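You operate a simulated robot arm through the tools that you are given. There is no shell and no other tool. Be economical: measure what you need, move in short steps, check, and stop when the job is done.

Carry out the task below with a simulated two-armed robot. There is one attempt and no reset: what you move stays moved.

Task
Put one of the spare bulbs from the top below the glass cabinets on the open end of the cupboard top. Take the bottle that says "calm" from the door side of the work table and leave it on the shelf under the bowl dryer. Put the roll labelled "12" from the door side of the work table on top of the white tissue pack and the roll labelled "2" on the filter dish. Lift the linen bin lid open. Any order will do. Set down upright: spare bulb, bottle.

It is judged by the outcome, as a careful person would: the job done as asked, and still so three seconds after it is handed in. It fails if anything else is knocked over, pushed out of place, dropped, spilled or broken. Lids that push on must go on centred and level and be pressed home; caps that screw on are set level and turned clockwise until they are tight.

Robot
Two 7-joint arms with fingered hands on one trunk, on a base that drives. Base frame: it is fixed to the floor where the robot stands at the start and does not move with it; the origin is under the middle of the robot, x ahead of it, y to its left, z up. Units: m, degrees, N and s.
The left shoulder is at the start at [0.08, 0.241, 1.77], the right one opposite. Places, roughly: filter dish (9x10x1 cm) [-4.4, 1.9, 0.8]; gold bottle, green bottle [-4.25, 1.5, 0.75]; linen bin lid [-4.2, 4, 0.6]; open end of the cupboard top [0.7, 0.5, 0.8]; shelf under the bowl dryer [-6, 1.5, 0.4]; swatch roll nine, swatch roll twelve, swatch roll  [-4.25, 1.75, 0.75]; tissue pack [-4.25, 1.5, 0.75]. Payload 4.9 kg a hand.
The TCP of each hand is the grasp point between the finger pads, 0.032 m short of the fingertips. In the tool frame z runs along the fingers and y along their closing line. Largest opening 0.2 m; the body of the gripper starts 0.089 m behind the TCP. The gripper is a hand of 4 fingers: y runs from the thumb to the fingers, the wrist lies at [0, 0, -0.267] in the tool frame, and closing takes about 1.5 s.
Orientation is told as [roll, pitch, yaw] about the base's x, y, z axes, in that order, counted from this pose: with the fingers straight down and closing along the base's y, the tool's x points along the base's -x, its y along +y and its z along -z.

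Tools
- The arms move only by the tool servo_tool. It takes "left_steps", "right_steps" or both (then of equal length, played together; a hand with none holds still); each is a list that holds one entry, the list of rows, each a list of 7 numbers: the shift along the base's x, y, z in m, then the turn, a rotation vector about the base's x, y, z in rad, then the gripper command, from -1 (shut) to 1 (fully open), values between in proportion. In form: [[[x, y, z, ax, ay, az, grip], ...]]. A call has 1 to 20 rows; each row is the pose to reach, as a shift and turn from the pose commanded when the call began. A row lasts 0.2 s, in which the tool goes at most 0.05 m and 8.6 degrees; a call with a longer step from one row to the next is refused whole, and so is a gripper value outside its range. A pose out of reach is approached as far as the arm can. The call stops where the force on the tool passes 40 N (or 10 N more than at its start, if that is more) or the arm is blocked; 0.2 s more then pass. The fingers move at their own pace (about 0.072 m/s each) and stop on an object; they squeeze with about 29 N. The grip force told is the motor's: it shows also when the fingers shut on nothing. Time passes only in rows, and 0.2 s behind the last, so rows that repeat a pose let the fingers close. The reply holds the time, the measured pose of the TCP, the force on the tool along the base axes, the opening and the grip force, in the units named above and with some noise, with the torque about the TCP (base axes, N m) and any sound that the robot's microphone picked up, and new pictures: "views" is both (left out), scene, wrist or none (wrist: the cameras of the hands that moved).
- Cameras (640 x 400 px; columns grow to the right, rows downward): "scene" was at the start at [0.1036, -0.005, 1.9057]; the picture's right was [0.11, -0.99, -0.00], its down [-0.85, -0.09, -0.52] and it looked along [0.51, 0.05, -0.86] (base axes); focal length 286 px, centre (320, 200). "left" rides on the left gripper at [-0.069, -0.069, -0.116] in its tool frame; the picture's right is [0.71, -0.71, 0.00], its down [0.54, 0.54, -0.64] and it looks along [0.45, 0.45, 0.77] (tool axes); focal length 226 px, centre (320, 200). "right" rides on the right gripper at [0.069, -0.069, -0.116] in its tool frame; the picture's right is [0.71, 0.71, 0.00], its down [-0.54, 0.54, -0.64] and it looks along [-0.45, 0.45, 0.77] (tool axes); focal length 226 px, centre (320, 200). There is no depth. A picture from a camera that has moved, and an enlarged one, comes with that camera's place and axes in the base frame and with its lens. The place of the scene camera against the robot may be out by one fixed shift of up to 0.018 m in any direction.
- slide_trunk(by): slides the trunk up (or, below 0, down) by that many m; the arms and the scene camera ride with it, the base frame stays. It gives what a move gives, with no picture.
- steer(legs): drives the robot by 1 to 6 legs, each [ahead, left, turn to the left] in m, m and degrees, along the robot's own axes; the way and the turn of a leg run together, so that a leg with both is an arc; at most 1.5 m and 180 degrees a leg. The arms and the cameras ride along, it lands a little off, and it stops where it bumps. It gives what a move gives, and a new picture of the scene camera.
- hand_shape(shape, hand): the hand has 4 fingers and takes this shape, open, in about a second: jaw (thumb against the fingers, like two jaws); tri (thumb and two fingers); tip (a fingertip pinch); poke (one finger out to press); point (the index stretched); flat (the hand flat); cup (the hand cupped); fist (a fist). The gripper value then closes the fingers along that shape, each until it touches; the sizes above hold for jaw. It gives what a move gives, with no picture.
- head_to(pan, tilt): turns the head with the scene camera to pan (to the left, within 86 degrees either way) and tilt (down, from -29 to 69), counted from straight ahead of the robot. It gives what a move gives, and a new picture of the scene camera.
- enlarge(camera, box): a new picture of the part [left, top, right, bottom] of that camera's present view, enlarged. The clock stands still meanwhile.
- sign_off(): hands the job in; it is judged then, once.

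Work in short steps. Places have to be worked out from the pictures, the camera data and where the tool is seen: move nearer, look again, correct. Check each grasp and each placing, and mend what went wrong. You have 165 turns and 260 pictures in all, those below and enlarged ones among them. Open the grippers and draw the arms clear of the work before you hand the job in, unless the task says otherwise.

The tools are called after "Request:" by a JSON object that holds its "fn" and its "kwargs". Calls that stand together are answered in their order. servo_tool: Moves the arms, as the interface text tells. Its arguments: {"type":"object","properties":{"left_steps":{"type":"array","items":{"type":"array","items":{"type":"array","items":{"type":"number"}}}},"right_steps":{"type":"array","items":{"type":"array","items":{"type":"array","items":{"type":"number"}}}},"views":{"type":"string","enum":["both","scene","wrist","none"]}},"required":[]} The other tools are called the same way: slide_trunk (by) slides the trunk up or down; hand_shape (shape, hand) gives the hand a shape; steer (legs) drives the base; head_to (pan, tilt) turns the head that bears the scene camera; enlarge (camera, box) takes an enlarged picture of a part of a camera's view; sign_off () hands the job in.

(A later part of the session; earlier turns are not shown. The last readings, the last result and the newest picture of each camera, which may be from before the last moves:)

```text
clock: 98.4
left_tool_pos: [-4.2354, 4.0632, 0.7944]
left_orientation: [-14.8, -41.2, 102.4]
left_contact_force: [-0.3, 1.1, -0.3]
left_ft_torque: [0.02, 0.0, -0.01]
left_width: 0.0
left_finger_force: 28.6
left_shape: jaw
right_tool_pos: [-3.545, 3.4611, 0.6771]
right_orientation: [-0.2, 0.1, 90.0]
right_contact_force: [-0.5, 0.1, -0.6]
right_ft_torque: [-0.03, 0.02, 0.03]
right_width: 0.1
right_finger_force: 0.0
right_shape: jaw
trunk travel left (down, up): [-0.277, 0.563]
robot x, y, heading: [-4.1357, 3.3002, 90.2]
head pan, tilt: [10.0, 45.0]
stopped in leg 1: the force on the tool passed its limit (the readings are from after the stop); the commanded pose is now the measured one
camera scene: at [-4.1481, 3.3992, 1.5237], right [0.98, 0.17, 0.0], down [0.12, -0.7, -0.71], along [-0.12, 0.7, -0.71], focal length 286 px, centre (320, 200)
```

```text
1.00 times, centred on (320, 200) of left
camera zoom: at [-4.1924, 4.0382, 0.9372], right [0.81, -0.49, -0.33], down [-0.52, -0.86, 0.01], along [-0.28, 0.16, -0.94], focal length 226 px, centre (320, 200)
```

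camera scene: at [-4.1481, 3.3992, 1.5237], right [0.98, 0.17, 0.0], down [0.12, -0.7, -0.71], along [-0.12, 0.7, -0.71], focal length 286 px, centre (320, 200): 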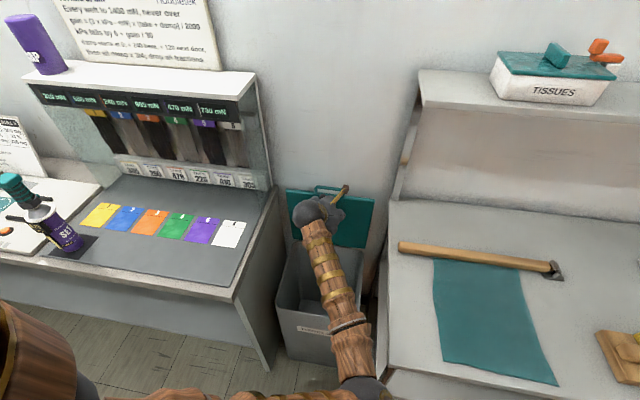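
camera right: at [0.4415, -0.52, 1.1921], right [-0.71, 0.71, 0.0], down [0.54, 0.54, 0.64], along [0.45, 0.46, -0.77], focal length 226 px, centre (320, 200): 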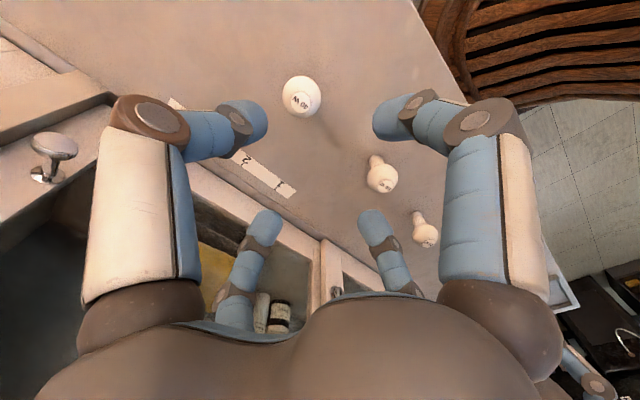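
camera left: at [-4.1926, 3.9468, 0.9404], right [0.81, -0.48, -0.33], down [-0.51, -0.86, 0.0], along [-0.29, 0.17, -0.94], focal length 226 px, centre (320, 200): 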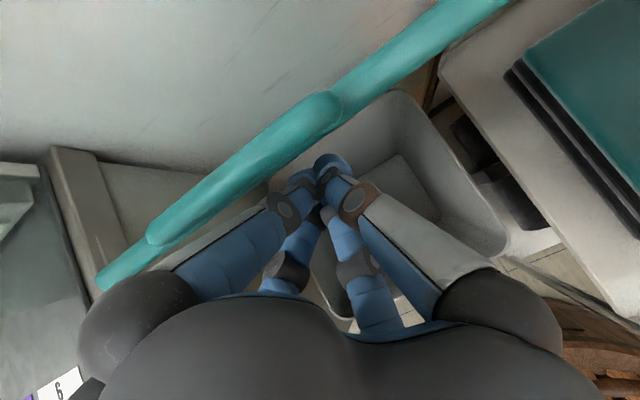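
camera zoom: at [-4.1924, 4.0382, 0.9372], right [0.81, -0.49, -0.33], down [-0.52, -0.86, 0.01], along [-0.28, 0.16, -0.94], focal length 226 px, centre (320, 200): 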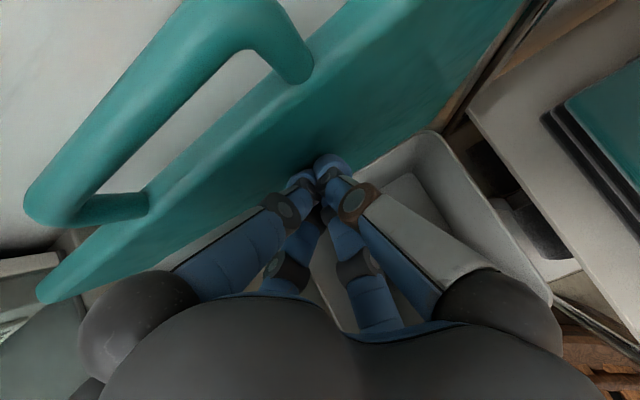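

The push met a firm stop with the lid about upright. I back away and see whether it stays open.

Request:
{"fn": "steer", "kwargs": {"legs": [[-0.3, 0, 0]]}}

Request:
{"fn": "enlarge", "kwargs": {"camera": "scene", "box": [260, 140, 420, 300]}}

Request:
{"fn": "enlarge", "kwargs": {"camera": "left", "box": [0, 0, 640, 400]}}

```text
clock: 100.5
left_tool_pos: [-4.2349, 3.7587, 0.7953]
left_orientation: [-14.8, -41.2, 102.3]
left_contact_force: [-0.5, 0.5, 0.2]
left_ft_torque: [0.01, 0.02, 0.0]
left_width: 0.0
left_finger_force: 29.1
left_shape: jaw
right_tool_pos: [-3.5465, 3.1578, 0.6762]
right_orientation: [-0.1, 0.0, 90.0]
right_contact_force: [-0.4, -0.9, -0.1]
right_ft_torque: [0.04, 0.02, 0.03]
right_width: 0.1005
right_finger_force: 0.0
right_shape: jaw
trunk travel left (down, up): [-0.277, 0.563]
robot x, y, heading: [-4.1368, 2.997, 90.2]
head pan, tilt: [10.0, 45.0]
camera scene: at [-4.1484, 3.0935, 1.5239], right [0.99, 0.17, 0.0], down [0.12, -0.7, -0.71], along [-0.12, 0.7, -0.71], focal length 286 px, centre (320, 200)
```

scene: 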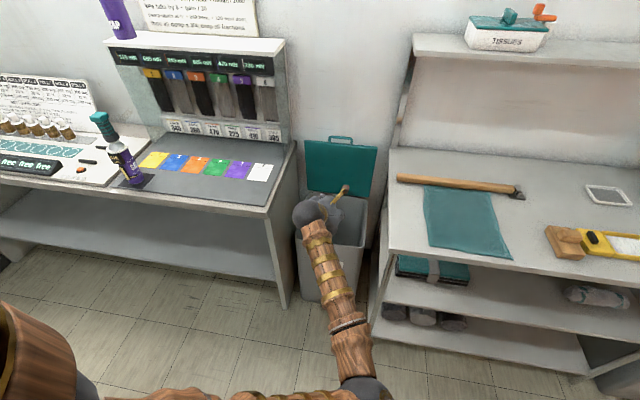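

```text
2.50 times, centred on (340, 220) of scene
camera zoom: at [-4.1484, 3.0935, 1.5239], right [0.99, 0.17, 0.0], down [0.12, -0.7, -0.71], along [-0.12, 0.7, -0.71], focal length 715 px, centre (270, 150)
```

zoom: 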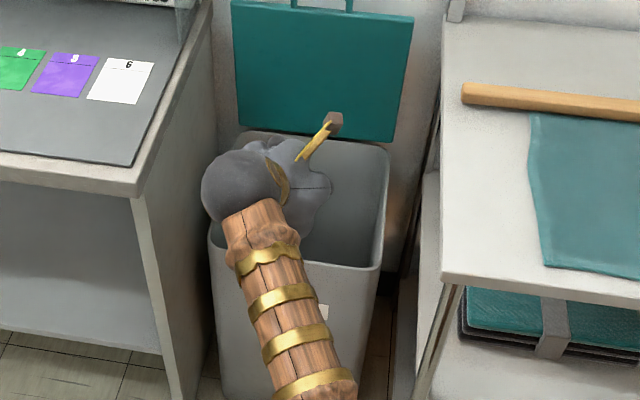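

```text
1.00 times, centred on (320, 200) of left
camera zoom: at [-4.1921, 3.7334, 0.9382], right [0.81, -0.49, -0.33], down [-0.52, -0.86, 0.01], along [-0.28, 0.17, -0.94], focal length 226 px, centre (320, 200)
```

zoom: 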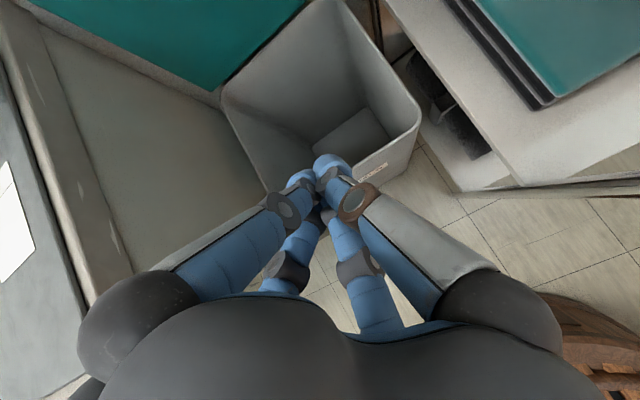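

The lid stays open. I back off, raise the trunk to its normal height, and look towards the work table's door side.

Request:
{"fn": "steer", "kwargs": {"legs": [[-0.2, 0, 0], [0, 0, 90]]}}

Request:
{"fn": "slide_trunk", "kwargs": {"by": 0.4}}

Request:
{"fn": "head_to", "kwargs": {"pan": 35, "tilt": 35}}

```text
clock: 105.9
left_tool_pos: [-4.904, 2.7082, 0.7945]
left_orientation: [-14.9, -41.1, -167.9]
left_contact_force: [-0.8, 0.0, 0.0]
left_ft_torque: [0.01, 0.03, 0.01]
left_width: 0.0001
left_finger_force: 28.4
left_shape: jaw
right_tool_pos: [-4.2966, 3.3942, 0.6769]
right_orientation: [-0.2, 0.0, 179.6]
right_contact_force: [0.1, 0.1, 0.5]
right_ft_torque: [0.01, 0.01, 0.0]
right_width: 0.1004
right_finger_force: 0.1
right_shape: jaw
trunk travel left (down, up): [-0.277, 0.563]
robot x, y, heading: [-4.1407, 2.7978, 179.7]
head pan, tilt: [10.0, 45.0]
camera scene: at [-4.2452, 2.7734, 1.5238], right [-0.17, 0.99, 0.0], down [0.7, 0.12, -0.71], along [-0.7, -0.12, -0.71], focal length 286 px, centre (320, 200)
```

scene: 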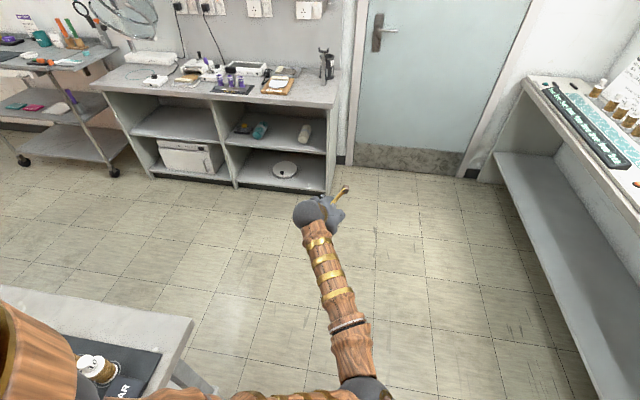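

```text
clock: 109.7
left_tool_pos: [-4.9037, 2.7084, 1.1952]
left_orientation: [-14.9, -41.1, -168.0]
left_contact_force: [-0.2, 0.0, 0.6]
left_ft_torque: [0.03, 0.01, -0.01]
left_width: 0.0
left_finger_force: 28.7
left_shape: jaw
right_tool_pos: [-4.2976, 3.3945, 1.0771]
right_orientation: [-0.1, 0.1, 179.6]
right_contact_force: [-0.8, 0.7, 0.4]
right_ft_torque: [-0.03, 0.02, -0.03]
right_width: 0.1003
right_finger_force: 0.1
right_shape: jaw
trunk travel left (down, up): [-0.677, 0.163]
robot x, y, heading: [-4.1424, 2.8019, 179.7]
head pan, tilt: [10.0, 45.0]
```

```text
clock: 110.6
left_tool_pos: [-4.9033, 2.7087, 1.1946]
left_orientation: [-14.9, -41.1, -168.0]
left_contact_force: [0.4, 0.2, -0.2]
left_ft_torque: [-0.04, 0.0, -0.03]
left_width: 0.0
left_finger_force: 29.2
left_shape: jaw
right_tool_pos: [-4.2978, 3.3947, 1.0766]
right_orientation: [0.0, -0.1, 179.6]
right_contact_force: [-0.2, -0.5, -0.6]
right_ft_torque: [0.01, -0.01, -0.02]
right_width: 0.1002
right_finger_force: 0.0
right_shape: jaw
trunk travel left (down, up): [-0.677, 0.163]
robot x, y, heading: [-4.1392, 2.7997, 179.4]
head pan, tilt: [35.0, 35.0]
camera scene: at [-4.2375, 2.7372, 1.9386], right [-0.57, 0.82, 0.0], down [0.47, 0.33, -0.82], along [-0.67, -0.46, -0.57], focal length 286 px, centre (320, 200)
```

scene: 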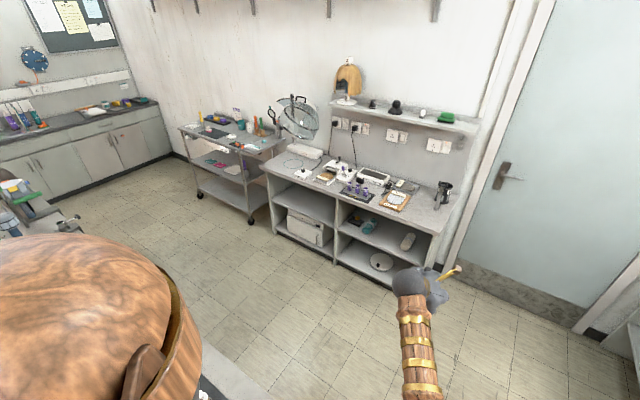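

There is ample aisle space. I zoom in on the far station to identify the bowl dryer and the shelf below.

Request:
{"fn": "enlarge", "kwargs": {"camera": "scene", "box": [240, 50, 480, 300]}}

```text
1.60 times, centred on (360, 175) of scene
camera zoom: at [-4.2375, 2.7372, 1.9386], right [-0.57, 0.82, 0.0], down [0.47, 0.33, -0.82], along [-0.67, -0.46, -0.57], focal length 457 px, centre (256, 240)
```

zoom: 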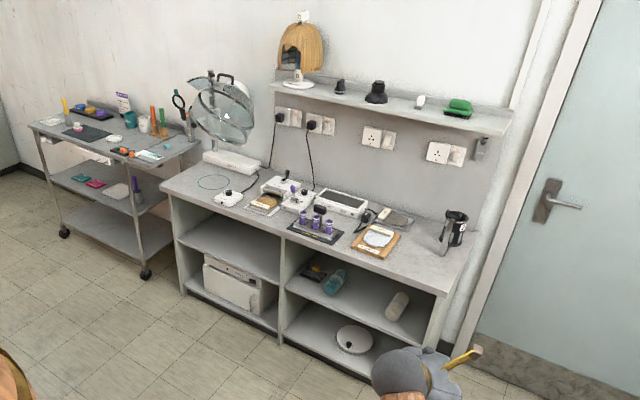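

The bowl dryer is the clear hood at the left end of the station; the empty left middle shelf lies under it. I bring the left hand back to a tool-down travel pose.

Request:
{"fn": "servo_tool", "kwargs": {"left_steps": [[[0.035, -0.025, 0.0, -0.022, -0.092, -0.013, 0], [0.07, -0.05, 0.0, -0.044, -0.183, -0.027, 0], [0.1, -0.08, 0.0, -0.065, -0.275, -0.04, 0], [0.13, -0.11, 0.0, -0.087, -0.367, -0.053, 0], [0.16, -0.14, 0.0, -0.109, -0.458, -0.066, 0], [0.19, -0.16, -0.0, -0.131, -0.55, -0.08, 0], [0.22, -0.18, -0.03, -0.153, -0.641, -0.093, 0], [0.25, -0.2, -0.06, -0.174, -0.733, -0.106, 0]]], "views": "none"}}

```text
clock: 112.6
left_tool_pos: [-4.6326, 2.6411, 1.1259]
left_orientation: [-15.2, 1.9, 179.7]
left_contact_force: [-0.5, -1.7, -0.7]
left_ft_torque: [0.12, 0.01, 0.01]
left_width: 0.0997
left_finger_force: 0.1
left_shape: jaw
left hand out of reach, approached as far as the arm can: row 3, 4, 5
right_tool_pos: [-4.2966, 3.3887, 1.0809]
right_orientation: [-0.4, 0.0, 179.6]
right_contact_force: [0.3, 0.0, 0.0]
right_ft_torque: [0.07, 0.02, -0.03]
right_width: 0.1003
right_finger_force: 0.0
right_shape: jaw
trunk travel left (down, up): [-0.677, 0.163]
robot x, y, heading: [-4.1426, 2.8024, 179.5]
head pan, tilt: [35.0, 35.0]
stopped in row 8 (left hand): the arm was blocked; the commanded pose is now the measured one
```

The arm is blocked by the body again: the elbow is tucked inwards. I look at its posture.

Request:
{"fn": "head_to", "kwargs": {"pan": 20, "tilt": 65}}

```text
clock: 113.5
left_tool_pos: [-4.6335, 2.6499, 1.1265]
left_orientation: [-14.8, 1.9, 179.7]
left_contact_force: [0.3, -0.7, 0.8]
left_ft_torque: [0.0, 0.01, -0.04]
left_width: 0.1
left_finger_force: 0.0
left_shape: jaw
right_tool_pos: [-4.299, 3.3962, 1.0749]
right_orientation: [-0.1, 0.0, 179.6]
right_contact_force: [0.4, 1.1, 0.0]
right_ft_torque: [0.0, 0.02, -0.02]
right_width: 0.1006
right_finger_force: 0.0
right_shape: jaw
trunk travel left (down, up): [-0.677, 0.163]
robot x, y, heading: [-4.1398, 2.7992, 179.6]
head pan, tilt: [20.0, 65.0]
camera scene: at [-4.2227, 2.7705, 1.8989], right [-0.34, 0.94, 0.0], down [0.85, 0.3, -0.42], along [-0.4, -0.14, -0.91], focal length 286 px, centre (320, 200)
```

scene: 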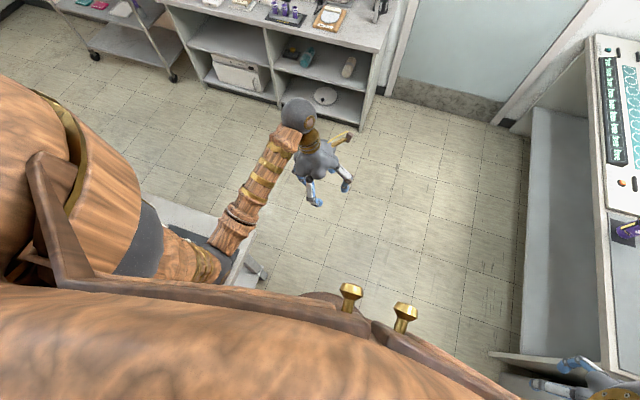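

The posture is the usual one; the hand was merely too close to the body. I move it out a little and level it.

Request:
{"fn": "servo_tool", "kwargs": {"left_steps": [[[-0.03, 0, 0, 0, 0, 0, 0], [-0.06, 0, 0.0, -0.07, 0, 0, 0], [-0.09, -0.01, 0.0, -0.13, 0, 0, 0], [-0.11, -0.03, 0.0, -0.2, 0, 0, 0], [-0.11, -0.05, 0.0, -0.26, 0, 0, 0]]], "views": "none"}}

```text
clock: 114.7
left_tool_pos: [-4.7443, 2.5969, 1.1261]
left_orientation: [-0.1, 1.9, -179.8]
left_contact_force: [-0.1, -0.6, -0.4]
left_ft_torque: [-0.01, 0.06, 0.02]
left_width: 0.0999
left_finger_force: 0.0
left_shape: jaw
right_tool_pos: [-4.2987, 3.3929, 1.0775]
right_orientation: [-0.2, 0.1, 179.6]
right_contact_force: [0.0, -0.1, 0.0]
right_ft_torque: [0.06, 0.0, 0.02]
right_width: 0.1001
right_finger_force: 0.1
right_shape: jaw
trunk travel left (down, up): [-0.677, 0.163]
robot x, y, heading: [-4.1379, 2.7999, 179.5]
head pan, tilt: [20.0, 65.0]
```

Now I raise the trunk for clearance and drive round to the door side of the work table.

Request:
{"fn": "slide_trunk", "kwargs": {"by": 0.15}}

Request:
{"fn": "steer", "kwargs": {"legs": [[0.86, 0, 0], [0, 0, 90], [1.05, 0, 0]]}}

Request:
{"fn": "head_to", "kwargs": {"pan": 75, "tilt": 45}}

```text
clock: 116.5
left_tool_pos: [-4.7454, 2.5984, 1.2759]
left_orientation: [0.0, 1.9, -179.8]
left_contact_force: [-0.5, 0.1, 0.6]
left_ft_torque: [-0.01, 0.01, 0.02]
left_width: 0.1001
left_finger_force: 0.1
left_shape: jaw
right_tool_pos: [-4.2987, 3.3958, 1.2263]
right_orientation: [0.0, 0.0, 179.6]
right_contact_force: [-0.2, -0.7, 0.0]
right_ft_torque: [-0.04, 0.02, -0.02]
right_width: 0.1003
right_finger_force: 0.1
right_shape: jaw
trunk travel left (down, up): [-0.827, 0.013]
robot x, y, heading: [-4.1422, 2.801, 179.5]
head pan, tilt: [20.0, 65.0]
```

```text
clock: 129.9
left_tool_pos: [-4.8165, 1.1536, 1.277]
left_orientation: [0.1, 1.9, -89.9]
left_contact_force: [-0.2, 0.2, 0.4]
left_ft_torque: [0.04, -0.01, 0.02]
left_width: 0.1
left_finger_force: 0.0
left_shape: jaw
right_tool_pos: [-5.6118, 1.6003, 1.225]
right_orientation: [-0.1, -0.1, -90.5]
right_contact_force: [-1.2, 0.1, 0.5]
right_ft_torque: [-0.01, 0.0, -0.01]
right_width: 0.1001
right_finger_force: 0.1
right_shape: jaw
trunk travel left (down, up): [-0.827, 0.013]
robot x, y, heading: [-5.0173, 1.7544, -90.3]
head pan, tilt: [20.0, 65.0]
camera scene: at [-4.99, 1.6582, 2.0489], right [-0.94, -0.33, 0.0], down [-0.3, 0.85, -0.42], along [0.14, -0.4, -0.91], focal length 286 px, centre (320, 200)
```

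scene: 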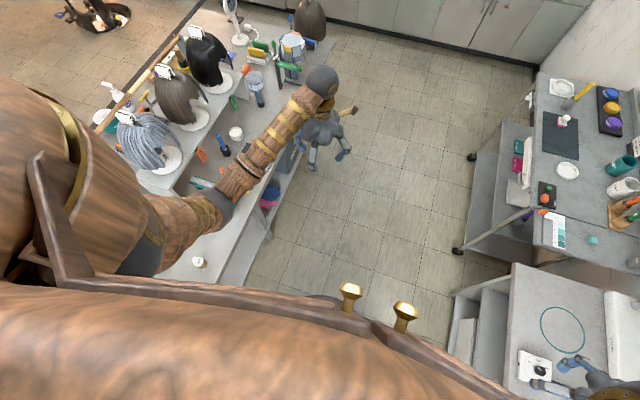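

```text
clock: 131.1
left_tool_pos: [-4.8159, 1.1528, 1.276]
left_orientation: [0.0, 2.0, -89.9]
left_contact_force: [0.3, 0.0, 0.3]
left_ft_torque: [0.02, -0.04, 0.01]
left_width: 0.0996
left_finger_force: 0.1
left_shape: jaw
right_tool_pos: [-5.6114, 1.5987, 1.2265]
right_orientation: [-0.1, 0.0, -90.5]
right_contact_force: [0.1, 0.8, 0.0]
right_ft_torque: [-0.02, 0.0, -0.01]
right_width: 0.1001
right_finger_force: 0.1
right_shape: jaw
trunk travel left (down, up): [-0.827, 0.013]
robot x, y, heading: [-5.0171, 1.7529, -90.7]
head pan, tilt: [75.0, 45.0]
camera scene: at [-4.932, 1.6921, 2.0738], right [-0.27, -0.96, 0.0], down [-0.68, 0.19, -0.71], along [0.68, -0.19, -0.71], focal length 286 px, centre (320, 200)
```

scene: 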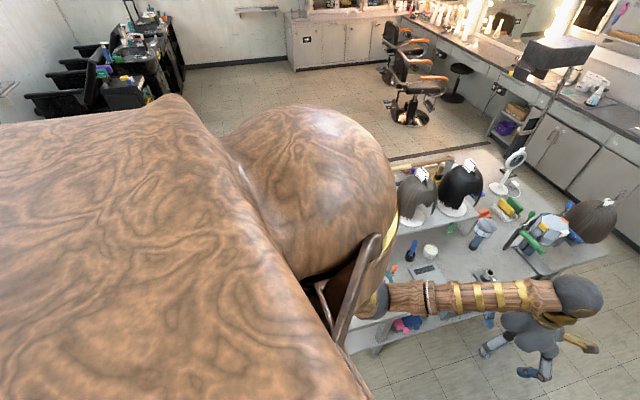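

The rack with wig heads is at x≈-4.1, y 0.7–1.25, beyond the sweep of my hands. I turn to face the table.

Request:
{"fn": "steer", "kwargs": {"legs": [[0, 0, 90]]}}

Request:
{"fn": "head_to", "kwargs": {"pan": 0, "tilt": 50}}

```text
clock: 135.3
left_tool_pos: [-4.4094, 1.9496, 1.2767]
left_orientation: [-0.1, 1.9, -0.4]
left_contact_force: [0.5, 0.7, 0.7]
left_ft_torque: [0.0, 0.0, -0.02]
left_width: 0.1
left_finger_force: 0.1
left_shape: jaw
right_tool_pos: [-4.8641, 1.1582, 1.2262]
right_orientation: [-0.1, -0.1, -1.0]
right_contact_force: [-0.1, 0.0, -0.5]
right_ft_torque: [0.01, -0.02, 0.02]
right_width: 0.1003
right_finger_force: 0.1
right_shape: jaw
trunk travel left (down, up): [-0.827, 0.013]
robot x, y, heading: [-5.0156, 1.7573, -1.1]
head pan, tilt: [75.0, 45.0]
camera scene: at [-4.9573, 1.8207, 2.0739], right [0.96, -0.28, 0.0], down [-0.19, -0.68, -0.71], along [0.19, 0.68, -0.71], focal length 286 px, centre (320, 200)
```

scene: 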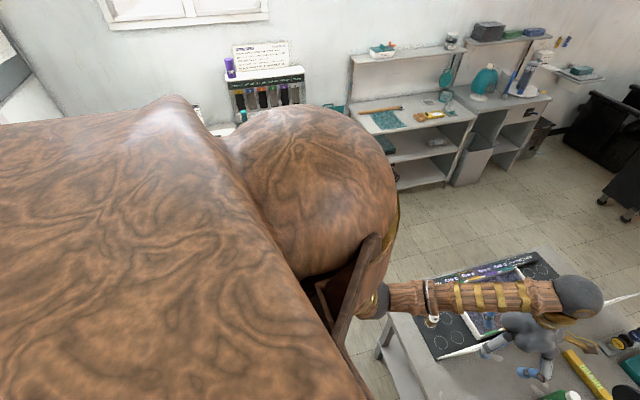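

```text
clock: 136.8
left_tool_pos: [-4.4112, 1.9504, 1.2755]
left_orientation: [0.0, 2.0, -0.4]
left_contact_force: [0.0, 0.8, -0.1]
left_ft_torque: [0.01, -0.01, 0.01]
left_width: 0.1
left_finger_force: 0.0
left_shape: jaw
right_tool_pos: [-4.8631, 1.159, 1.2263]
right_orientation: [-0.1, 0.0, -1.0]
right_contact_force: [0.2, 0.7, 0.0]
right_ft_torque: [-0.01, 0.01, -0.01]
right_width: 0.1003
right_finger_force: 0.1
right_shape: jaw
trunk travel left (down, up): [-0.827, 0.013]
robot x, y, heading: [-5.0186, 1.7557, -0.9]
head pan, tilt: [0.0, 50.0]
camera scene: at [-4.9027, 1.7418, 2.0669], right [-0.02, -1.0, 0.0], down [-0.77, 0.01, -0.64], along [0.64, -0.01, -0.77], focal length 286 px, centre (320, 200)
```

scene: 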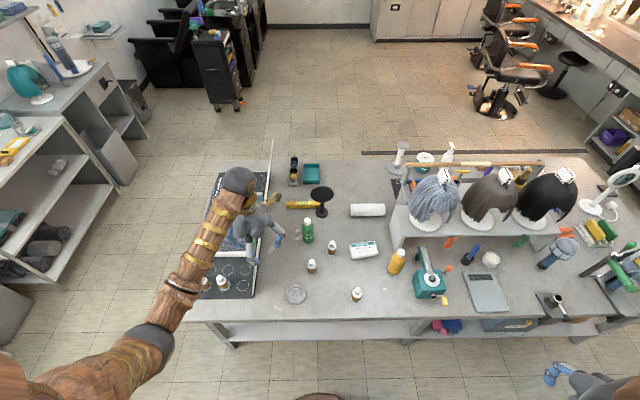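

I get good sight of the items; I zoom in to read the labels.

Request:
{"fn": "enlarge", "kwargs": {"camera": "scene", "box": [270, 160, 430, 310]}}

Request:
{"fn": "enlarge", "kwargs": {"camera": "scene", "box": [340, 225, 420, 305]}}

Request:
{"fn": "enlarge", "kwargs": {"camera": "scene", "box": [280, 205, 350, 275]}}

```text
2.67 times, centred on (350, 235) of scene
camera zoom: at [-4.9027, 1.7418, 2.0669], right [-0.02, -1.0, 0.0], down [-0.77, 0.01, -0.64], along [0.64, -0.01, -0.77], focal length 762 px, centre (240, 107)
```

zoom: 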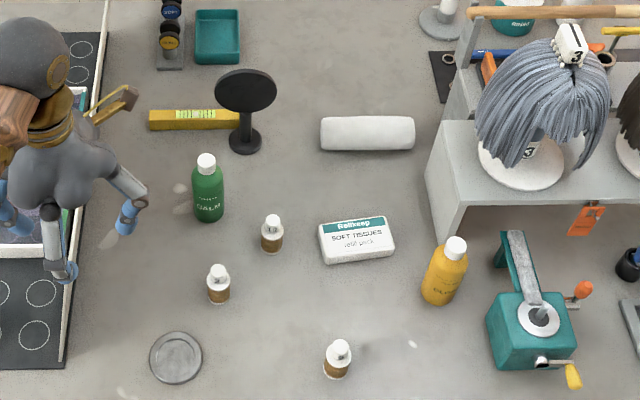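

```text
5.00 times, centred on (380, 265) of scene
camera zoom: at [-4.9027, 1.7418, 2.0669], right [-0.02, -1.0, 0.0], down [-0.77, 0.01, -0.64], along [0.64, -0.01, -0.77], focal length 1429 px, centre (20, -125)
```

zoom: 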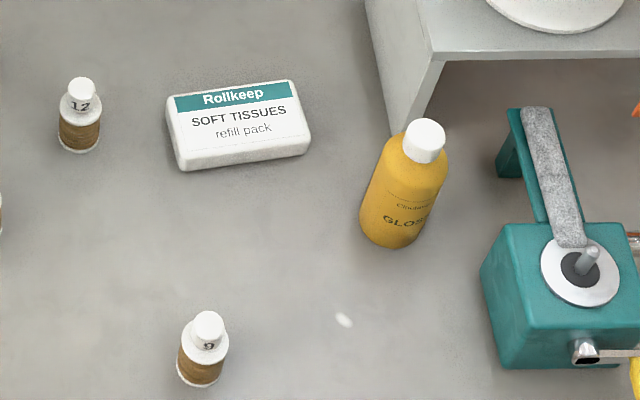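

```text
5.71 times, centred on (315, 240) of scene
camera zoom: at [-4.9027, 1.7418, 2.0669], right [-0.02, -1.0, 0.0], down [-0.77, 0.01, -0.64], along [0.64, -0.01, -0.77], focal length 1633 px, centre (349, -29)
```

zoom: 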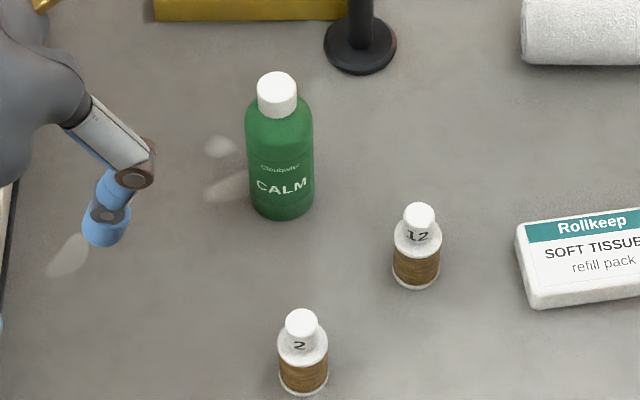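

Found: CALM (green) ≈[-4.11,1.79], roll 12 ≈[-4.19,1.67], roll 2 ≈[-4.29,1.77], dish ≈[-4.40,1.84], tissue pack ≈[-4.19,1.51]; table edge x≈-4.52. I move forward 0.15 m and position the left hand above roll 2.

Request:
{"fn": "steer", "kwargs": {"legs": [[0.15, 0, 1]]}}

Request:
{"fn": "servo_tool", "kwargs": {"left_steps": [[[-0.01, -0.04, -0.03, 0, 0, 0, -0.1], [-0.02, -0.08, -0.05, 0, -0.03, 0, -0.1], [-0.03, -0.12, -0.08, 0, -0.03, 0, -0.1], [-0.03, -0.16, -0.1, 0, -0.03, 0, -0.1], [-0.03, -0.18, -0.14, 0, -0.03, 0, -0.1]]], "views": "both"}}

```text
clock: 138.2
left_tool_pos: [-4.2683, 1.9596, 1.2777]
left_orientation: [0.0, 1.7, 0.6]
left_contact_force: [-0.4, 0.2, 0.4]
left_ft_torque: [0.02, -0.02, 0.01]
left_width: 0.0998
left_finger_force: 0.0
left_shape: jaw
right_tool_pos: [-4.7083, 1.1587, 1.2271]
right_orientation: [-0.1, -0.1, -0.1]
right_contact_force: [-0.4, 0.9, 0.3]
right_ft_torque: [0.02, -0.03, 0.04]
right_width: 0.1003
right_finger_force: 0.1
right_shape: jaw
trunk travel left (down, up): [-0.827, 0.013]
robot x, y, heading: [-4.8643, 1.756, -0.0]
head pan, tilt: [0.0, 50.0]
camera scene: at [-4.759, 1.7418, 2.0673], right [0.0, -1.0, 0.0], down [-0.76, 0.0, -0.65], along [0.65, 0.0, -0.76], focal length 286 px, centre (320, 200)
```

scene: 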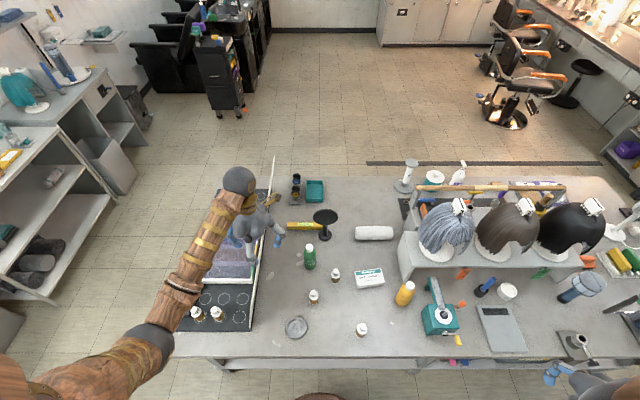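

```text
refused: row 1 steps farther than a row can; nothing moved
```

I resend with smaller steps.

Request:
{"fn": "servo_tool", "kwargs": {"left_steps": [[[0, -0.04, -0.02, 0, 0, 0, -0.1], [0, -0.08, -0.04, 0, -0.03, 0, -0.1], [0, -0.12, -0.06, 0, -0.03, 0, -0.1], [-0.01, -0.155, -0.09, 0, -0.03, 0, -0.1], [-0.012, -0.18, -0.125, 0, -0.03, 0, -0.1], [-0.012, -0.188, -0.17, 0, -0.03, 0, -0.1]]], "views": "both"}}

```text
clock: 139.6
left_tool_pos: [-4.2753, 1.7686, 1.1046]
left_orientation: [0.0, 0.0, 0.5]
left_contact_force: [0.4, 0.7, -0.4]
left_ft_torque: [-0.01, 0.02, 0.03]
left_width: 0.0903
left_finger_force: 0.0
left_shape: jaw
right_tool_pos: [-4.7059, 1.1592, 1.2267]
right_orientation: [0.0, 0.0, -0.1]
right_contact_force: [0.0, 0.1, 0.4]
right_ft_torque: [-0.01, -0.01, -0.02]
right_width: 0.1001
right_finger_force: 0.0
right_shape: jaw
trunk travel left (down, up): [-0.827, 0.013]
robot x, y, heading: [-4.8666, 1.7548, -0.1]
head pan, tilt: [0.0, 50.0]
camera scene: at [-4.7536, 1.7412, 2.067], right [0.0, -1.0, 0.0], down [-0.77, 0.0, -0.64], along [0.64, 0.0, -0.77], focal length 286 px, centre (320, 200)
camera left: at [-4.2059, 1.7006, 1.2214], right [-0.7, -0.71, 0.0], down [-0.55, 0.54, 0.64], along [-0.46, 0.45, -0.77], focal length 226 px, centre (320, 200)
```

scene: 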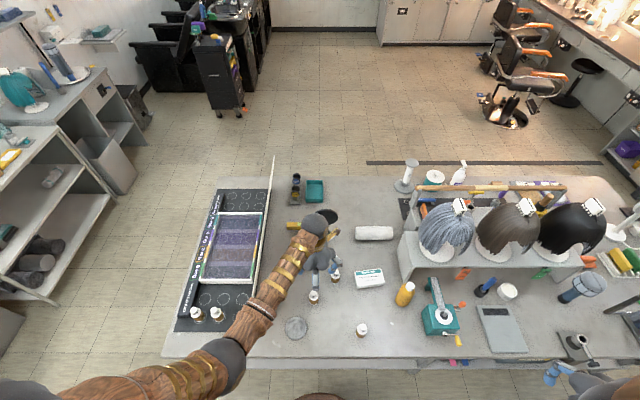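
left: 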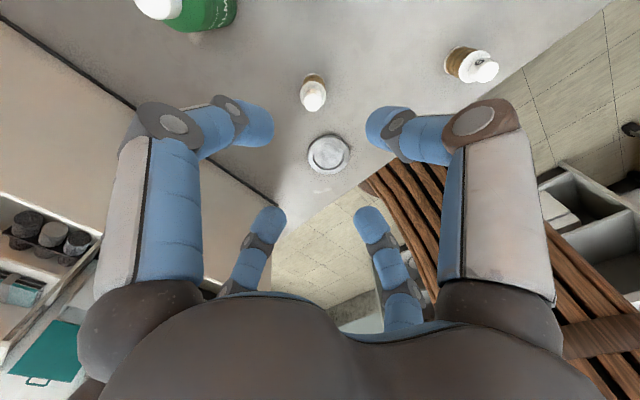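

Roll 2 is seen at about [-4.272,1.782] and the dish at [-4.388,1.855]. I descend to z≈0.95 and look again.

Request:
{"fn": "servo_tool", "kwargs": {"left_steps": [[[0.003, 0.012, -0.04, 0, 0, 0, -0.2], [0.003, 0.012, -0.08, 0, 0, 0, -0.2], [0.003, 0.012, -0.12, 0, 0, 0, -0.2], [0.003, 0.012, -0.155, 0, 0, 0, -0.2]]], "views": "wrist"}}

Request:
{"fn": "enlarge", "kwargs": {"camera": "left", "box": [240, 60, 400, 200]}}

```text
clock: 140.6
left_tool_pos: [-4.2713, 1.7827, 0.9504]
left_orientation: [-0.1, 0.2, 0.7]
left_contact_force: [-0.5, 0.0, 0.4]
left_ft_torque: [0.0, 0.03, 0.0]
left_width: 0.0802
left_finger_force: 0.1
left_shape: jaw
right_tool_pos: [-4.7021, 1.159, 1.2263]
right_orientation: [-0.2, 0.0, -0.1]
right_contact_force: [0.1, 0.2, -0.4]
right_ft_torque: [0.03, 0.0, 0.01]
right_width: 0.1003
right_finger_force: 0.1
right_shape: jaw
trunk travel left (down, up): [-0.827, 0.013]
robot x, y, heading: [-4.8627, 1.7551, -0.1]
head pan, tilt: [0.0, 50.0]
camera left: at [-4.2015, 1.7159, 1.0659], right [-0.7, -0.71, 0.0], down [-0.54, 0.54, 0.64], along [-0.46, 0.45, -0.76], focal length 226 px, centre (320, 200)
```

left: 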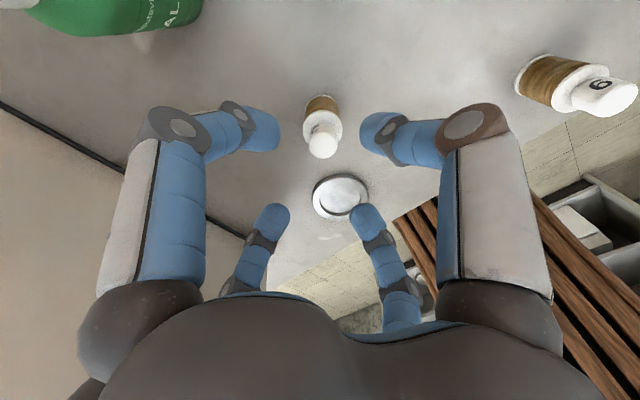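

```text
2.86 times, centred on (320, 130) of left
camera zoom: at [-4.2015, 1.7159, 1.0659], right [-0.7, -0.71, 0.0], down [-0.54, 0.54, 0.64], along [-0.46, 0.45, -0.76], focal length 646 px, centre (320, 400)
```

zoom: 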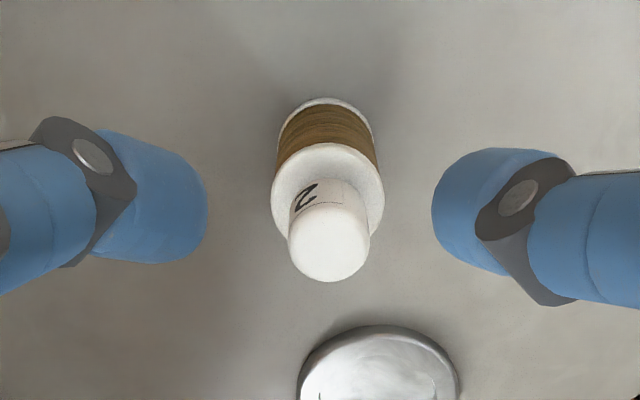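

Roll 2 stands at about [-4.268,1.774] with its top near z≈0.87. I adjust, descend around it and close.

Request:
{"fn": "servo_tool", "kwargs": {"left_steps": [[[0.003, -0.008, -0.03, 0, 0, 0, -0.2], [0.003, -0.008, -0.07, 0, 0, 0, -0.2], [0.003, -0.008, -0.105, 0, 0, 0, -0.2], [0.003, -0.008, -0.12, 0, 0, 0, -0.2]]], "views": "wrist"}}

```text
clock: 141.6
left_tool_pos: [-4.2805, 1.7772, 0.8776]
left_orientation: [-0.2, 0.1, 0.6]
left_contact_force: [0.0, -0.2, -0.2]
left_ft_torque: [0.02, 0.0, 0.05]
left_width: 0.0803
left_finger_force: 0.2
left_shape: jaw
left hand out of reach, approached as far as the arm can: row 2, 3, 4
right_tool_pos: [-4.707, 1.1599, 1.2266]
right_orientation: [-0.1, 0.0, 0.0]
right_contact_force: [0.5, 0.0, 0.3]
right_ft_torque: [0.02, 0.01, 0.01]
right_width: 0.1004
right_finger_force: 0.1
right_shape: jaw
trunk travel left (down, up): [-0.827, 0.013]
robot x, y, heading: [-4.8624, 1.7525, 0.2]
head pan, tilt: [0.0, 50.0]
camera left: at [-4.2112, 1.7099, 0.9936], right [-0.7, -0.71, 0.0], down [-0.55, 0.54, 0.64], along [-0.46, 0.45, -0.77], focal length 226 px, centre (320, 200)
```

left: 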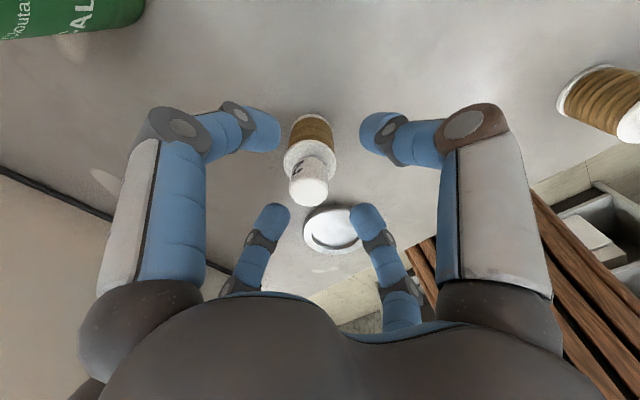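

It is out of reach with the raised trunk. I lift the hand, centre it, and lower the trunk by 0.15.

Request:
{"fn": "servo_tool", "kwargs": {"left_steps": [[[0.0, 0, 0.04, 0, 0, 0, -0.2], [0.006, -0.002, 0.08, 0, 0, 0, -0.2], [0.0125, -0.003, 0.12, 0, 0, 0, -0.2], [0.0125, -0.003, 0.16, 0, 0, 0, -0.2]]], "views": "none"}}

Request:
{"fn": "slide_trunk", "kwargs": {"by": -0.14}}

Request:
{"fn": "enlarge", "kwargs": {"camera": "left", "box": [0, 0, 640, 400]}}

```text
clock: 142.6
left_tool_pos: [-4.2041, 1.7471, 0.9572]
left_orientation: [0.0, 0.4, 0.6]
left_contact_force: [0.3, 0.3, -0.6]
left_ft_torque: [0.02, -0.01, -0.01]
left_width: 0.08
left_finger_force: 0.0
left_shape: jaw
left hand out of reach, approached as far as the arm can: row 1, 2, 3, 4
right_tool_pos: [-4.7036, 1.1584, 1.2264]
right_orientation: [0.1, 0.2, -0.1]
right_contact_force: [-0.4, -0.1, 0.8]
right_ft_torque: [0.01, 0.03, -0.03]
right_width: 0.1001
right_finger_force: 0.0
right_shape: jaw
trunk travel left (down, up): [-0.827, 0.013]
robot x, y, heading: [-4.8692, 1.7529, 0.3]
head pan, tilt: [0.0, 50.0]
```

```text
clock: 144.2
left_tool_pos: [-4.2035, 1.7455, 0.8181]
left_orientation: [-0.1, 0.2, 0.6]
left_contact_force: [-0.1, 0.9, -0.1]
left_ft_torque: [-0.01, -0.01, 0.0]
left_width: 0.0801
left_finger_force: 0.1
left_shape: jaw
right_tool_pos: [-4.7046, 1.1613, 1.0859]
right_orientation: [-0.1, 0.0, -0.1]
right_contact_force: [0.6, 0.0, 0.3]
right_ft_torque: [0.0, 0.01, -0.02]
right_width: 0.1003
right_finger_force: 0.1
right_shape: jaw
trunk travel left (down, up): [-0.687, 0.153]
robot x, y, heading: [-4.8636, 1.758, -0.1]
head pan, tilt: [0.0, 50.0]
```

```text
1.00 times, centred on (320, 200) of left
camera zoom: at [-4.1345, 1.6786, 0.9341], right [-0.7, -0.71, 0.0], down [-0.54, 0.54, 0.64], along [-0.46, 0.45, -0.76], focal length 226 px, centre (320, 200)
```

zoom: 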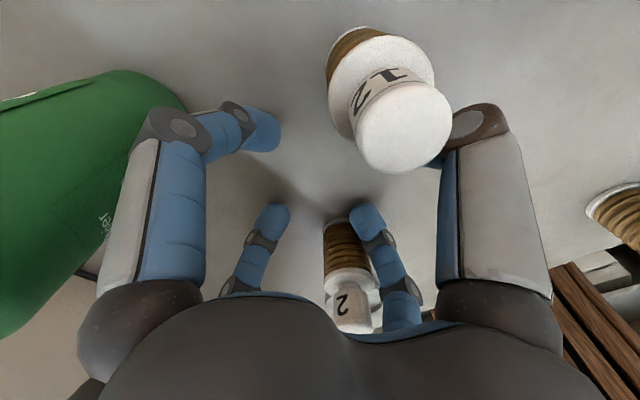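

The hand slid off course while out of reach, but both rolls and the bottle still stand. I now raise it straight up in small steps.

Request:
{"fn": "servo_tool", "kwargs": {"left_steps": [[[0.0, 0, 0.02, 0, 0, 0, -0.2], [0.0, 0.0, 0.04, 0, 0, 0, -0.2]]], "views": "none"}}

```text
clock: 144.8
left_tool_pos: [-4.1857, 1.7387, 0.84]
left_orientation: [0.0, 0.2, 0.6]
left_contact_force: [-0.8, 0.3, -0.4]
left_ft_torque: [-0.01, 0.01, 0.0]
left_width: 0.0799
left_finger_force: 0.0
left_shape: jaw
left hand out of reach, approached as far as the arm can: row 1, 2
right_tool_pos: [-4.7055, 1.1593, 1.0862]
right_orientation: [-0.2, -0.1, -0.1]
right_contact_force: [-0.5, -0.6, 0.4]
right_ft_torque: [0.02, 0.02, -0.01]
right_width: 0.1003
right_finger_force: 0.0
right_shape: jaw
trunk travel left (down, up): [-0.687, 0.153]
robot x, y, heading: [-4.865, 1.7538, -0.0]
head pan, tilt: [0.0, 50.0]
```

The arm is at a joint limit, so I lift straight up with the trunk instead and look at the posture.

Request:
{"fn": "slide_trunk", "kwargs": {"by": 0.15}}

Request:
{"fn": "head_to", "kwargs": {"pan": 10, "tilt": 62}}

```text
clock: 146.6
left_tool_pos: [-4.186, 1.7389, 0.9901]
left_orientation: [0.0, 0.3, 0.6]
left_contact_force: [0.3, 0.4, 0.4]
left_ft_torque: [0.01, 0.02, -0.02]
left_width: 0.0802
left_finger_force: 0.0
left_shape: jaw
right_tool_pos: [-4.7038, 1.1592, 1.235]
right_orientation: [-0.1, 0.1, 0.0]
right_contact_force: [0.0, -1.1, -0.4]
right_ft_torque: [-0.01, -0.01, -0.01]
right_width: 0.1001
right_finger_force: 0.1
right_shape: jaw
trunk travel left (down, up): [-0.837, 0.003]
robot x, y, heading: [-4.8651, 1.7557, -0.2]
head pan, tilt: [0.0, 50.0]
```

```text
clock: 147.3
left_tool_pos: [-4.1852, 1.74, 0.9896]
left_orientation: [0.0, 0.3, 0.6]
left_contact_force: [0.9, 0.7, 0.9]
left_ft_torque: [0.0, 0.0, -0.01]
left_width: 0.0801
left_finger_force: 0.1
left_shape: jaw
right_tool_pos: [-4.7041, 1.1606, 1.2367]
right_orientation: [0.0, 0.1, -0.1]
right_contact_force: [0.4, -0.6, 0.2]
right_ft_torque: [0.0, -0.02, 0.0]
right_width: 0.1001
right_finger_force: 0.0
right_shape: jaw
trunk travel left (down, up): [-0.837, 0.003]
robot x, y, heading: [-4.865, 1.7577, 0.0]
head pan, tilt: [10.0, 62.0]
camera scene: at [-4.7662, 1.7531, 2.0621], right [0.17, -0.98, 0.0], down [-0.87, -0.15, -0.47], along [0.46, 0.08, -0.88], focal length 286 px, centre (320, 200)
```

scene: 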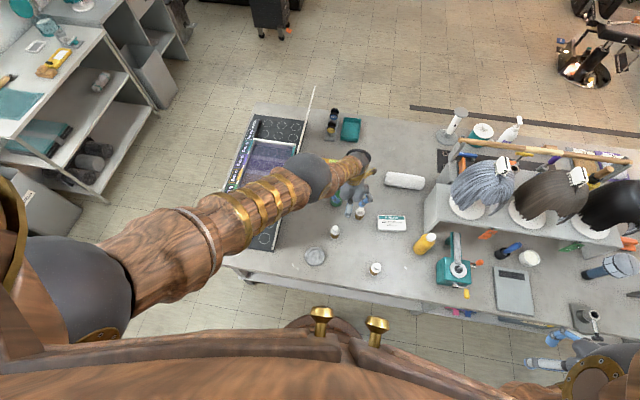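

I see: the arm is simply fully stretched because the trunk is so high. I draw the hand nearer and up, then lower the trunk well down so the arm bends.

Request:
{"fn": "servo_tool", "kwargs": {"left_steps": [[[-0.02, 0.01, 0.02, 0, 0, 0, -0.2], [-0.05, 0.02, 0.04, 0, 0, 0, -0.2], [-0.08, 0.034, 0.06, 0, 0, 0, -0.2], [-0.082, 0.034, 0.1, 0, 0, 0, -0.2], [-0.082, 0.034, 0.14, 0, 0, 0, -0.2], [-0.082, 0.034, 0.18, 0, 0, 0, -0.2], [-0.082, 0.034, 0.22, 0, 0, 0, -0.2]]], "views": "none"}}

```text
clock: 148.9
left_tool_pos: [-4.1112, 1.7032, 1.1104]
left_orientation: [0.4, 0.9, 0.7]
left_contact_force: [-2.0, 0.8, -2.0]
left_ft_torque: [-0.07, -0.18, -0.03]
left_width: 0.0801
left_finger_force: 0.0
left_shape: jaw
left hand out of reach, approached as far as the arm can: row 1, 2, 3, 4, 5, 6, 7
right_tool_pos: [-4.7045, 1.1596, 1.2365]
right_orientation: [-0.1, 0.1, -0.1]
right_contact_force: [-1.1, 0.6, -1.0]
right_ft_torque: [0.0, 0.01, 0.01]
right_width: 0.1004
right_finger_force: 0.1
right_shape: jaw
trunk travel left (down, up): [-0.837, 0.003]
robot x, y, heading: [-4.8623, 1.7496, 0.1]
head pan, tilt: [10.0, 62.0]
```

The straightened arm is at a singularity; as at the bin, tilting the wrist should bend it. I tilt the tool forward while drawing back.

Request:
{"fn": "servo_tool", "kwargs": {"left_steps": [[[0, 0, 0.0, 0, -0.1, 0, -0.2], [0, 0.0, 0.0, 0, -0.2, 0, -0.2], [0, 0.02, 0.0, 0, -0.3, 0, -0.2], [0, 0.04, 0.0, 0, -0.4, 0, -0.2], [0, 0.06, 0.0, 0, -0.5, 0, -0.2], [0, 0.08, 0.0, 0, -0.6, 0, -0.2], [0, 0.1, 0.0, 0, -0.7, 0, -0.2], [0, 0.1, 0.0, 0, -0.7, 0, -0.2]]], "views": "scene"}}

```text
clock: 150.7
left_tool_pos: [-4.0278, 1.7689, 1.0265]
left_orientation: [-0.5, -39.8, 0.7]
left_contact_force: [0.7, 0.9, 0.5]
left_ft_torque: [0.05, -0.02, -0.01]
left_width: 0.0802
left_finger_force: 0.0
left_shape: jaw
left hand out of reach, approached as far as the arm can: row 1, 2, 3, 4, 5, 6, 7, 8
right_tool_pos: [-4.7043, 1.1604, 1.2352]
right_orientation: [-0.1, -0.1, 0.0]
right_contact_force: [0.9, -0.3, 0.3]
right_ft_torque: [-0.03, 0.02, -0.01]
right_width: 0.1004
right_finger_force: 0.1
right_shape: jaw
trunk travel left (down, up): [-0.837, 0.003]
robot x, y, heading: [-4.8674, 1.7547, -0.1]
head pan, tilt: [10.0, 62.0]
camera scene: at [-4.7665, 1.7534, 2.0621], right [0.17, -0.98, 0.0], down [-0.87, -0.15, -0.47], along [0.46, 0.08, -0.88], focal length 286 px, centre (320, 200)
```

scene: 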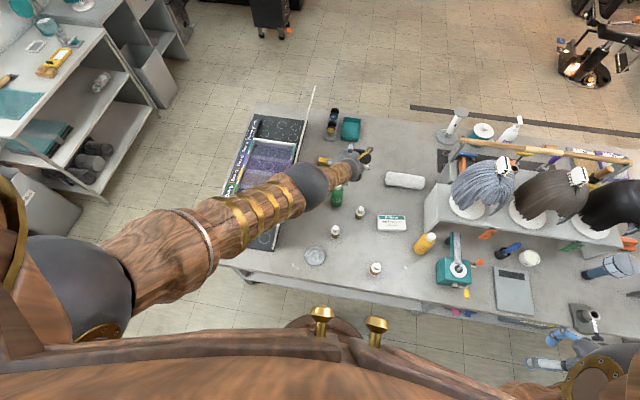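

Still straight. I back the base off so that the hand is clear of the objects before unbending it.

Request:
{"fn": "steer", "kwargs": {"legs": [[-0.4, 0, 0]]}}

Request:
{"fn": "servo_tool", "kwargs": {"left_steps": [[[-0.02, 0.03, 0.02, 0, 0, 0, -0.2], [-0.03, 0.07, 0.04, 0, 0, 0, -0.2], [-0.04, 0.11, 0.06, 0, 0, 0, -0.2], [-0.05, 0.15, 0.08, 0, 0, 0, -0.2], [-0.05, 0.19, 0.1, 0, 0.1, 0, -0.2], [-0.05, 0.23, 0.1, 0, 0.2, 0, -0.2], [-0.05, 0.27, 0.1, 0, 0.3, 0, -0.2], [-0.05, 0.31, 0.1, 0, 0.4, 0, -0.2]]], "views": "scene"}}

```text
clock: 153.2
left_tool_pos: [-4.4258, 1.7688, 1.023]
left_orientation: [-0.5, -39.6, 0.8]
left_contact_force: [0.0, 0.4, -0.6]
left_ft_torque: [0.0, -0.01, -0.01]
left_width: 0.0799
left_finger_force: 0.1
left_shape: jaw
right_tool_pos: [-5.1011, 1.1609, 1.2362]
right_orientation: [-0.1, 0.2, 0.0]
right_contact_force: [0.8, -0.3, 0.2]
right_ft_torque: [0.01, 0.03, 0.0]
right_width: 0.1002
right_finger_force: 0.1
right_shape: jaw
trunk travel left (down, up): [-0.837, 0.003]
robot x, y, heading: [-5.2661, 1.7536, -0.3]
head pan, tilt: [10.0, 62.0]
camera scene: at [-5.1615, 1.7533, 2.0618], right [0.17, -0.98, 0.0], down [-0.87, -0.15, -0.47], along [0.46, 0.08, -0.88], focal length 286 px, centre (320, 200)
```

scene: 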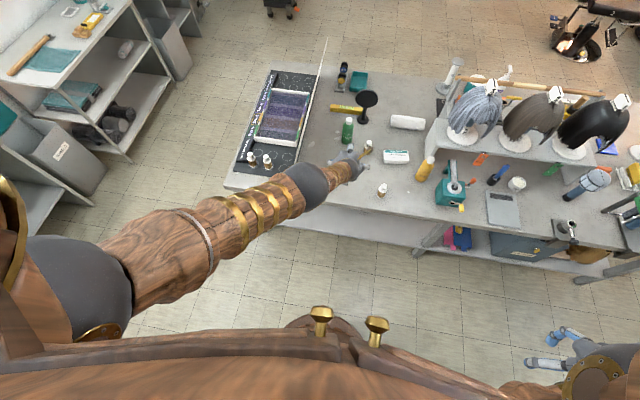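

```text
clock: 154.6
left_tool_pos: [-4.3903, 1.98, 1.0458]
left_orientation: [-0.9, -28.3, 1.0]
left_contact_force: [-18.9, -21.9, -0.3]
left_ft_torque: [-0.46, 0.24, 0.56]
left_width: 0.0766
left_finger_force: 0.0
left_shape: jaw
left hand out of reach, approached as far as the arm can: row 1, 2, 3, 4, 5, 6, 7
right_tool_pos: [-5.1095, 1.1582, 1.2365]
right_orientation: [-0.1, 0.0, -0.1]
right_contact_force: [0.8, -0.1, -0.5]
right_ft_torque: [-0.03, -0.01, -0.05]
right_width: 0.1002
right_finger_force: 0.0
right_shape: jaw
trunk travel left (down, up): [-0.837, 0.003]
robot x, y, heading: [-5.2633, 1.7561, -0.4]
head pan, tilt: [10.0, 62.0]
stopped in row 7 (left hand): the force on the tool passed its limit (the readings are from after the stop); the commanded pose is now the measured one
camera scene: at [-5.1707, 1.7503, 2.0624], right [0.17, -0.99, 0.0], down [-0.87, -0.15, -0.47], along [0.46, 0.08, -0.88], focal length 286 px, centre (320, 200)
```

scene: 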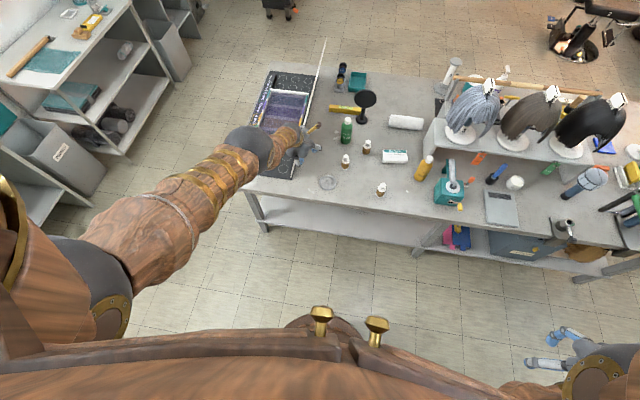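

The fingers touched the upright panel; it does not look displaced. The commanded pose is reset to the measured one, so I draw the hand back and away from the panel.

Request:
{"fn": "servo_tool", "kwargs": {"left_steps": [[[-0.02, -0.03, 0.0, 0, 0.1, 0, -0.2], [-0.05, -0.05, 0.02, 0, 0.2, 0, -0.2], [-0.09, -0.05, 0.04, 0, 0.3, 0, -0.2], [-0.13, -0.05, 0.06, 0, 0.4, 0, -0.2], [-0.17, -0.05, 0.08, 0, 0.45, 0, -0.2]]], "views": "scene"}}

Request:
{"fn": "enlarge", "kwargs": {"camera": "scene", "box": [220, 20, 460, 220]}}

```text
clock: 155.8
left_tool_pos: [-4.4639, 1.928, 1.067]
left_orientation: [-0.3, -2.7, 1.0]
left_contact_force: [0.8, -0.2, 0.1]
left_ft_torque: [0.02, 0.0, -0.01]
left_width: 0.0798
left_finger_force: 0.1
left_shape: jaw
left hand out of reach, approached as far as the arm can: row 1, 2, 3, 4, 5
right_tool_pos: [-5.1057, 1.1594, 1.2365]
right_orientation: [-0.1, -0.1, -0.2]
right_contact_force: [0.1, 0.2, -0.7]
right_ft_torque: [0.03, -0.03, 0.05]
right_width: 0.1003
right_finger_force: 0.0
right_shape: jaw
trunk travel left (down, up): [-0.837, 0.003]
robot x, y, heading: [-5.2641, 1.7557, -0.4]
head pan, tilt: [10.0, 62.0]
camera scene: at [-5.1668, 1.752, 2.062], right [0.17, -0.99, 0.0], down [-0.87, -0.15, -0.47], along [0.46, 0.08, -0.88], focal length 286 px, centre (320, 200)
```

scene: 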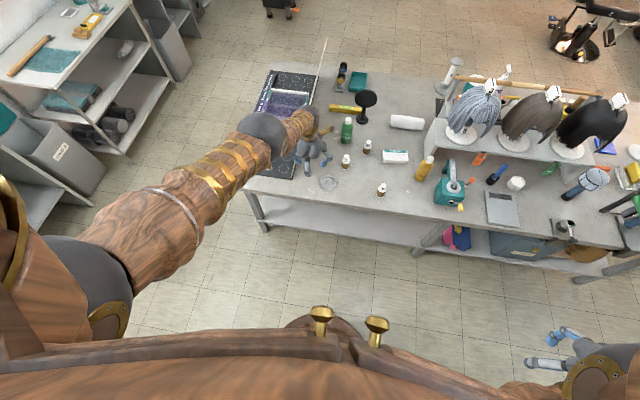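

```text
2.00 times, centred on (340, 120) of scene
camera zoom: at [-5.1668, 1.752, 2.062], right [0.17, -0.99, 0.0], down [-0.87, -0.15, -0.47], along [0.46, 0.08, -0.88], focal length 572 px, centre (280, 360)
```

zoom: 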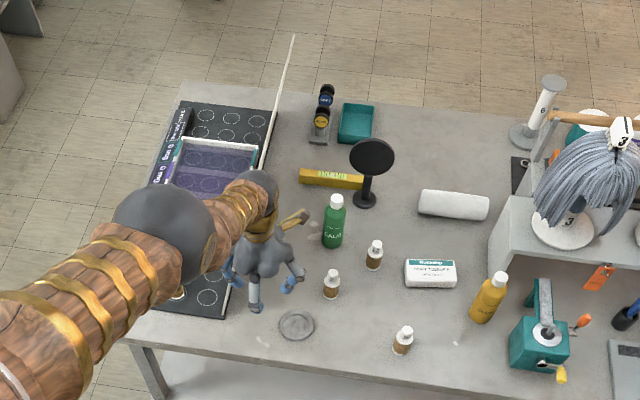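

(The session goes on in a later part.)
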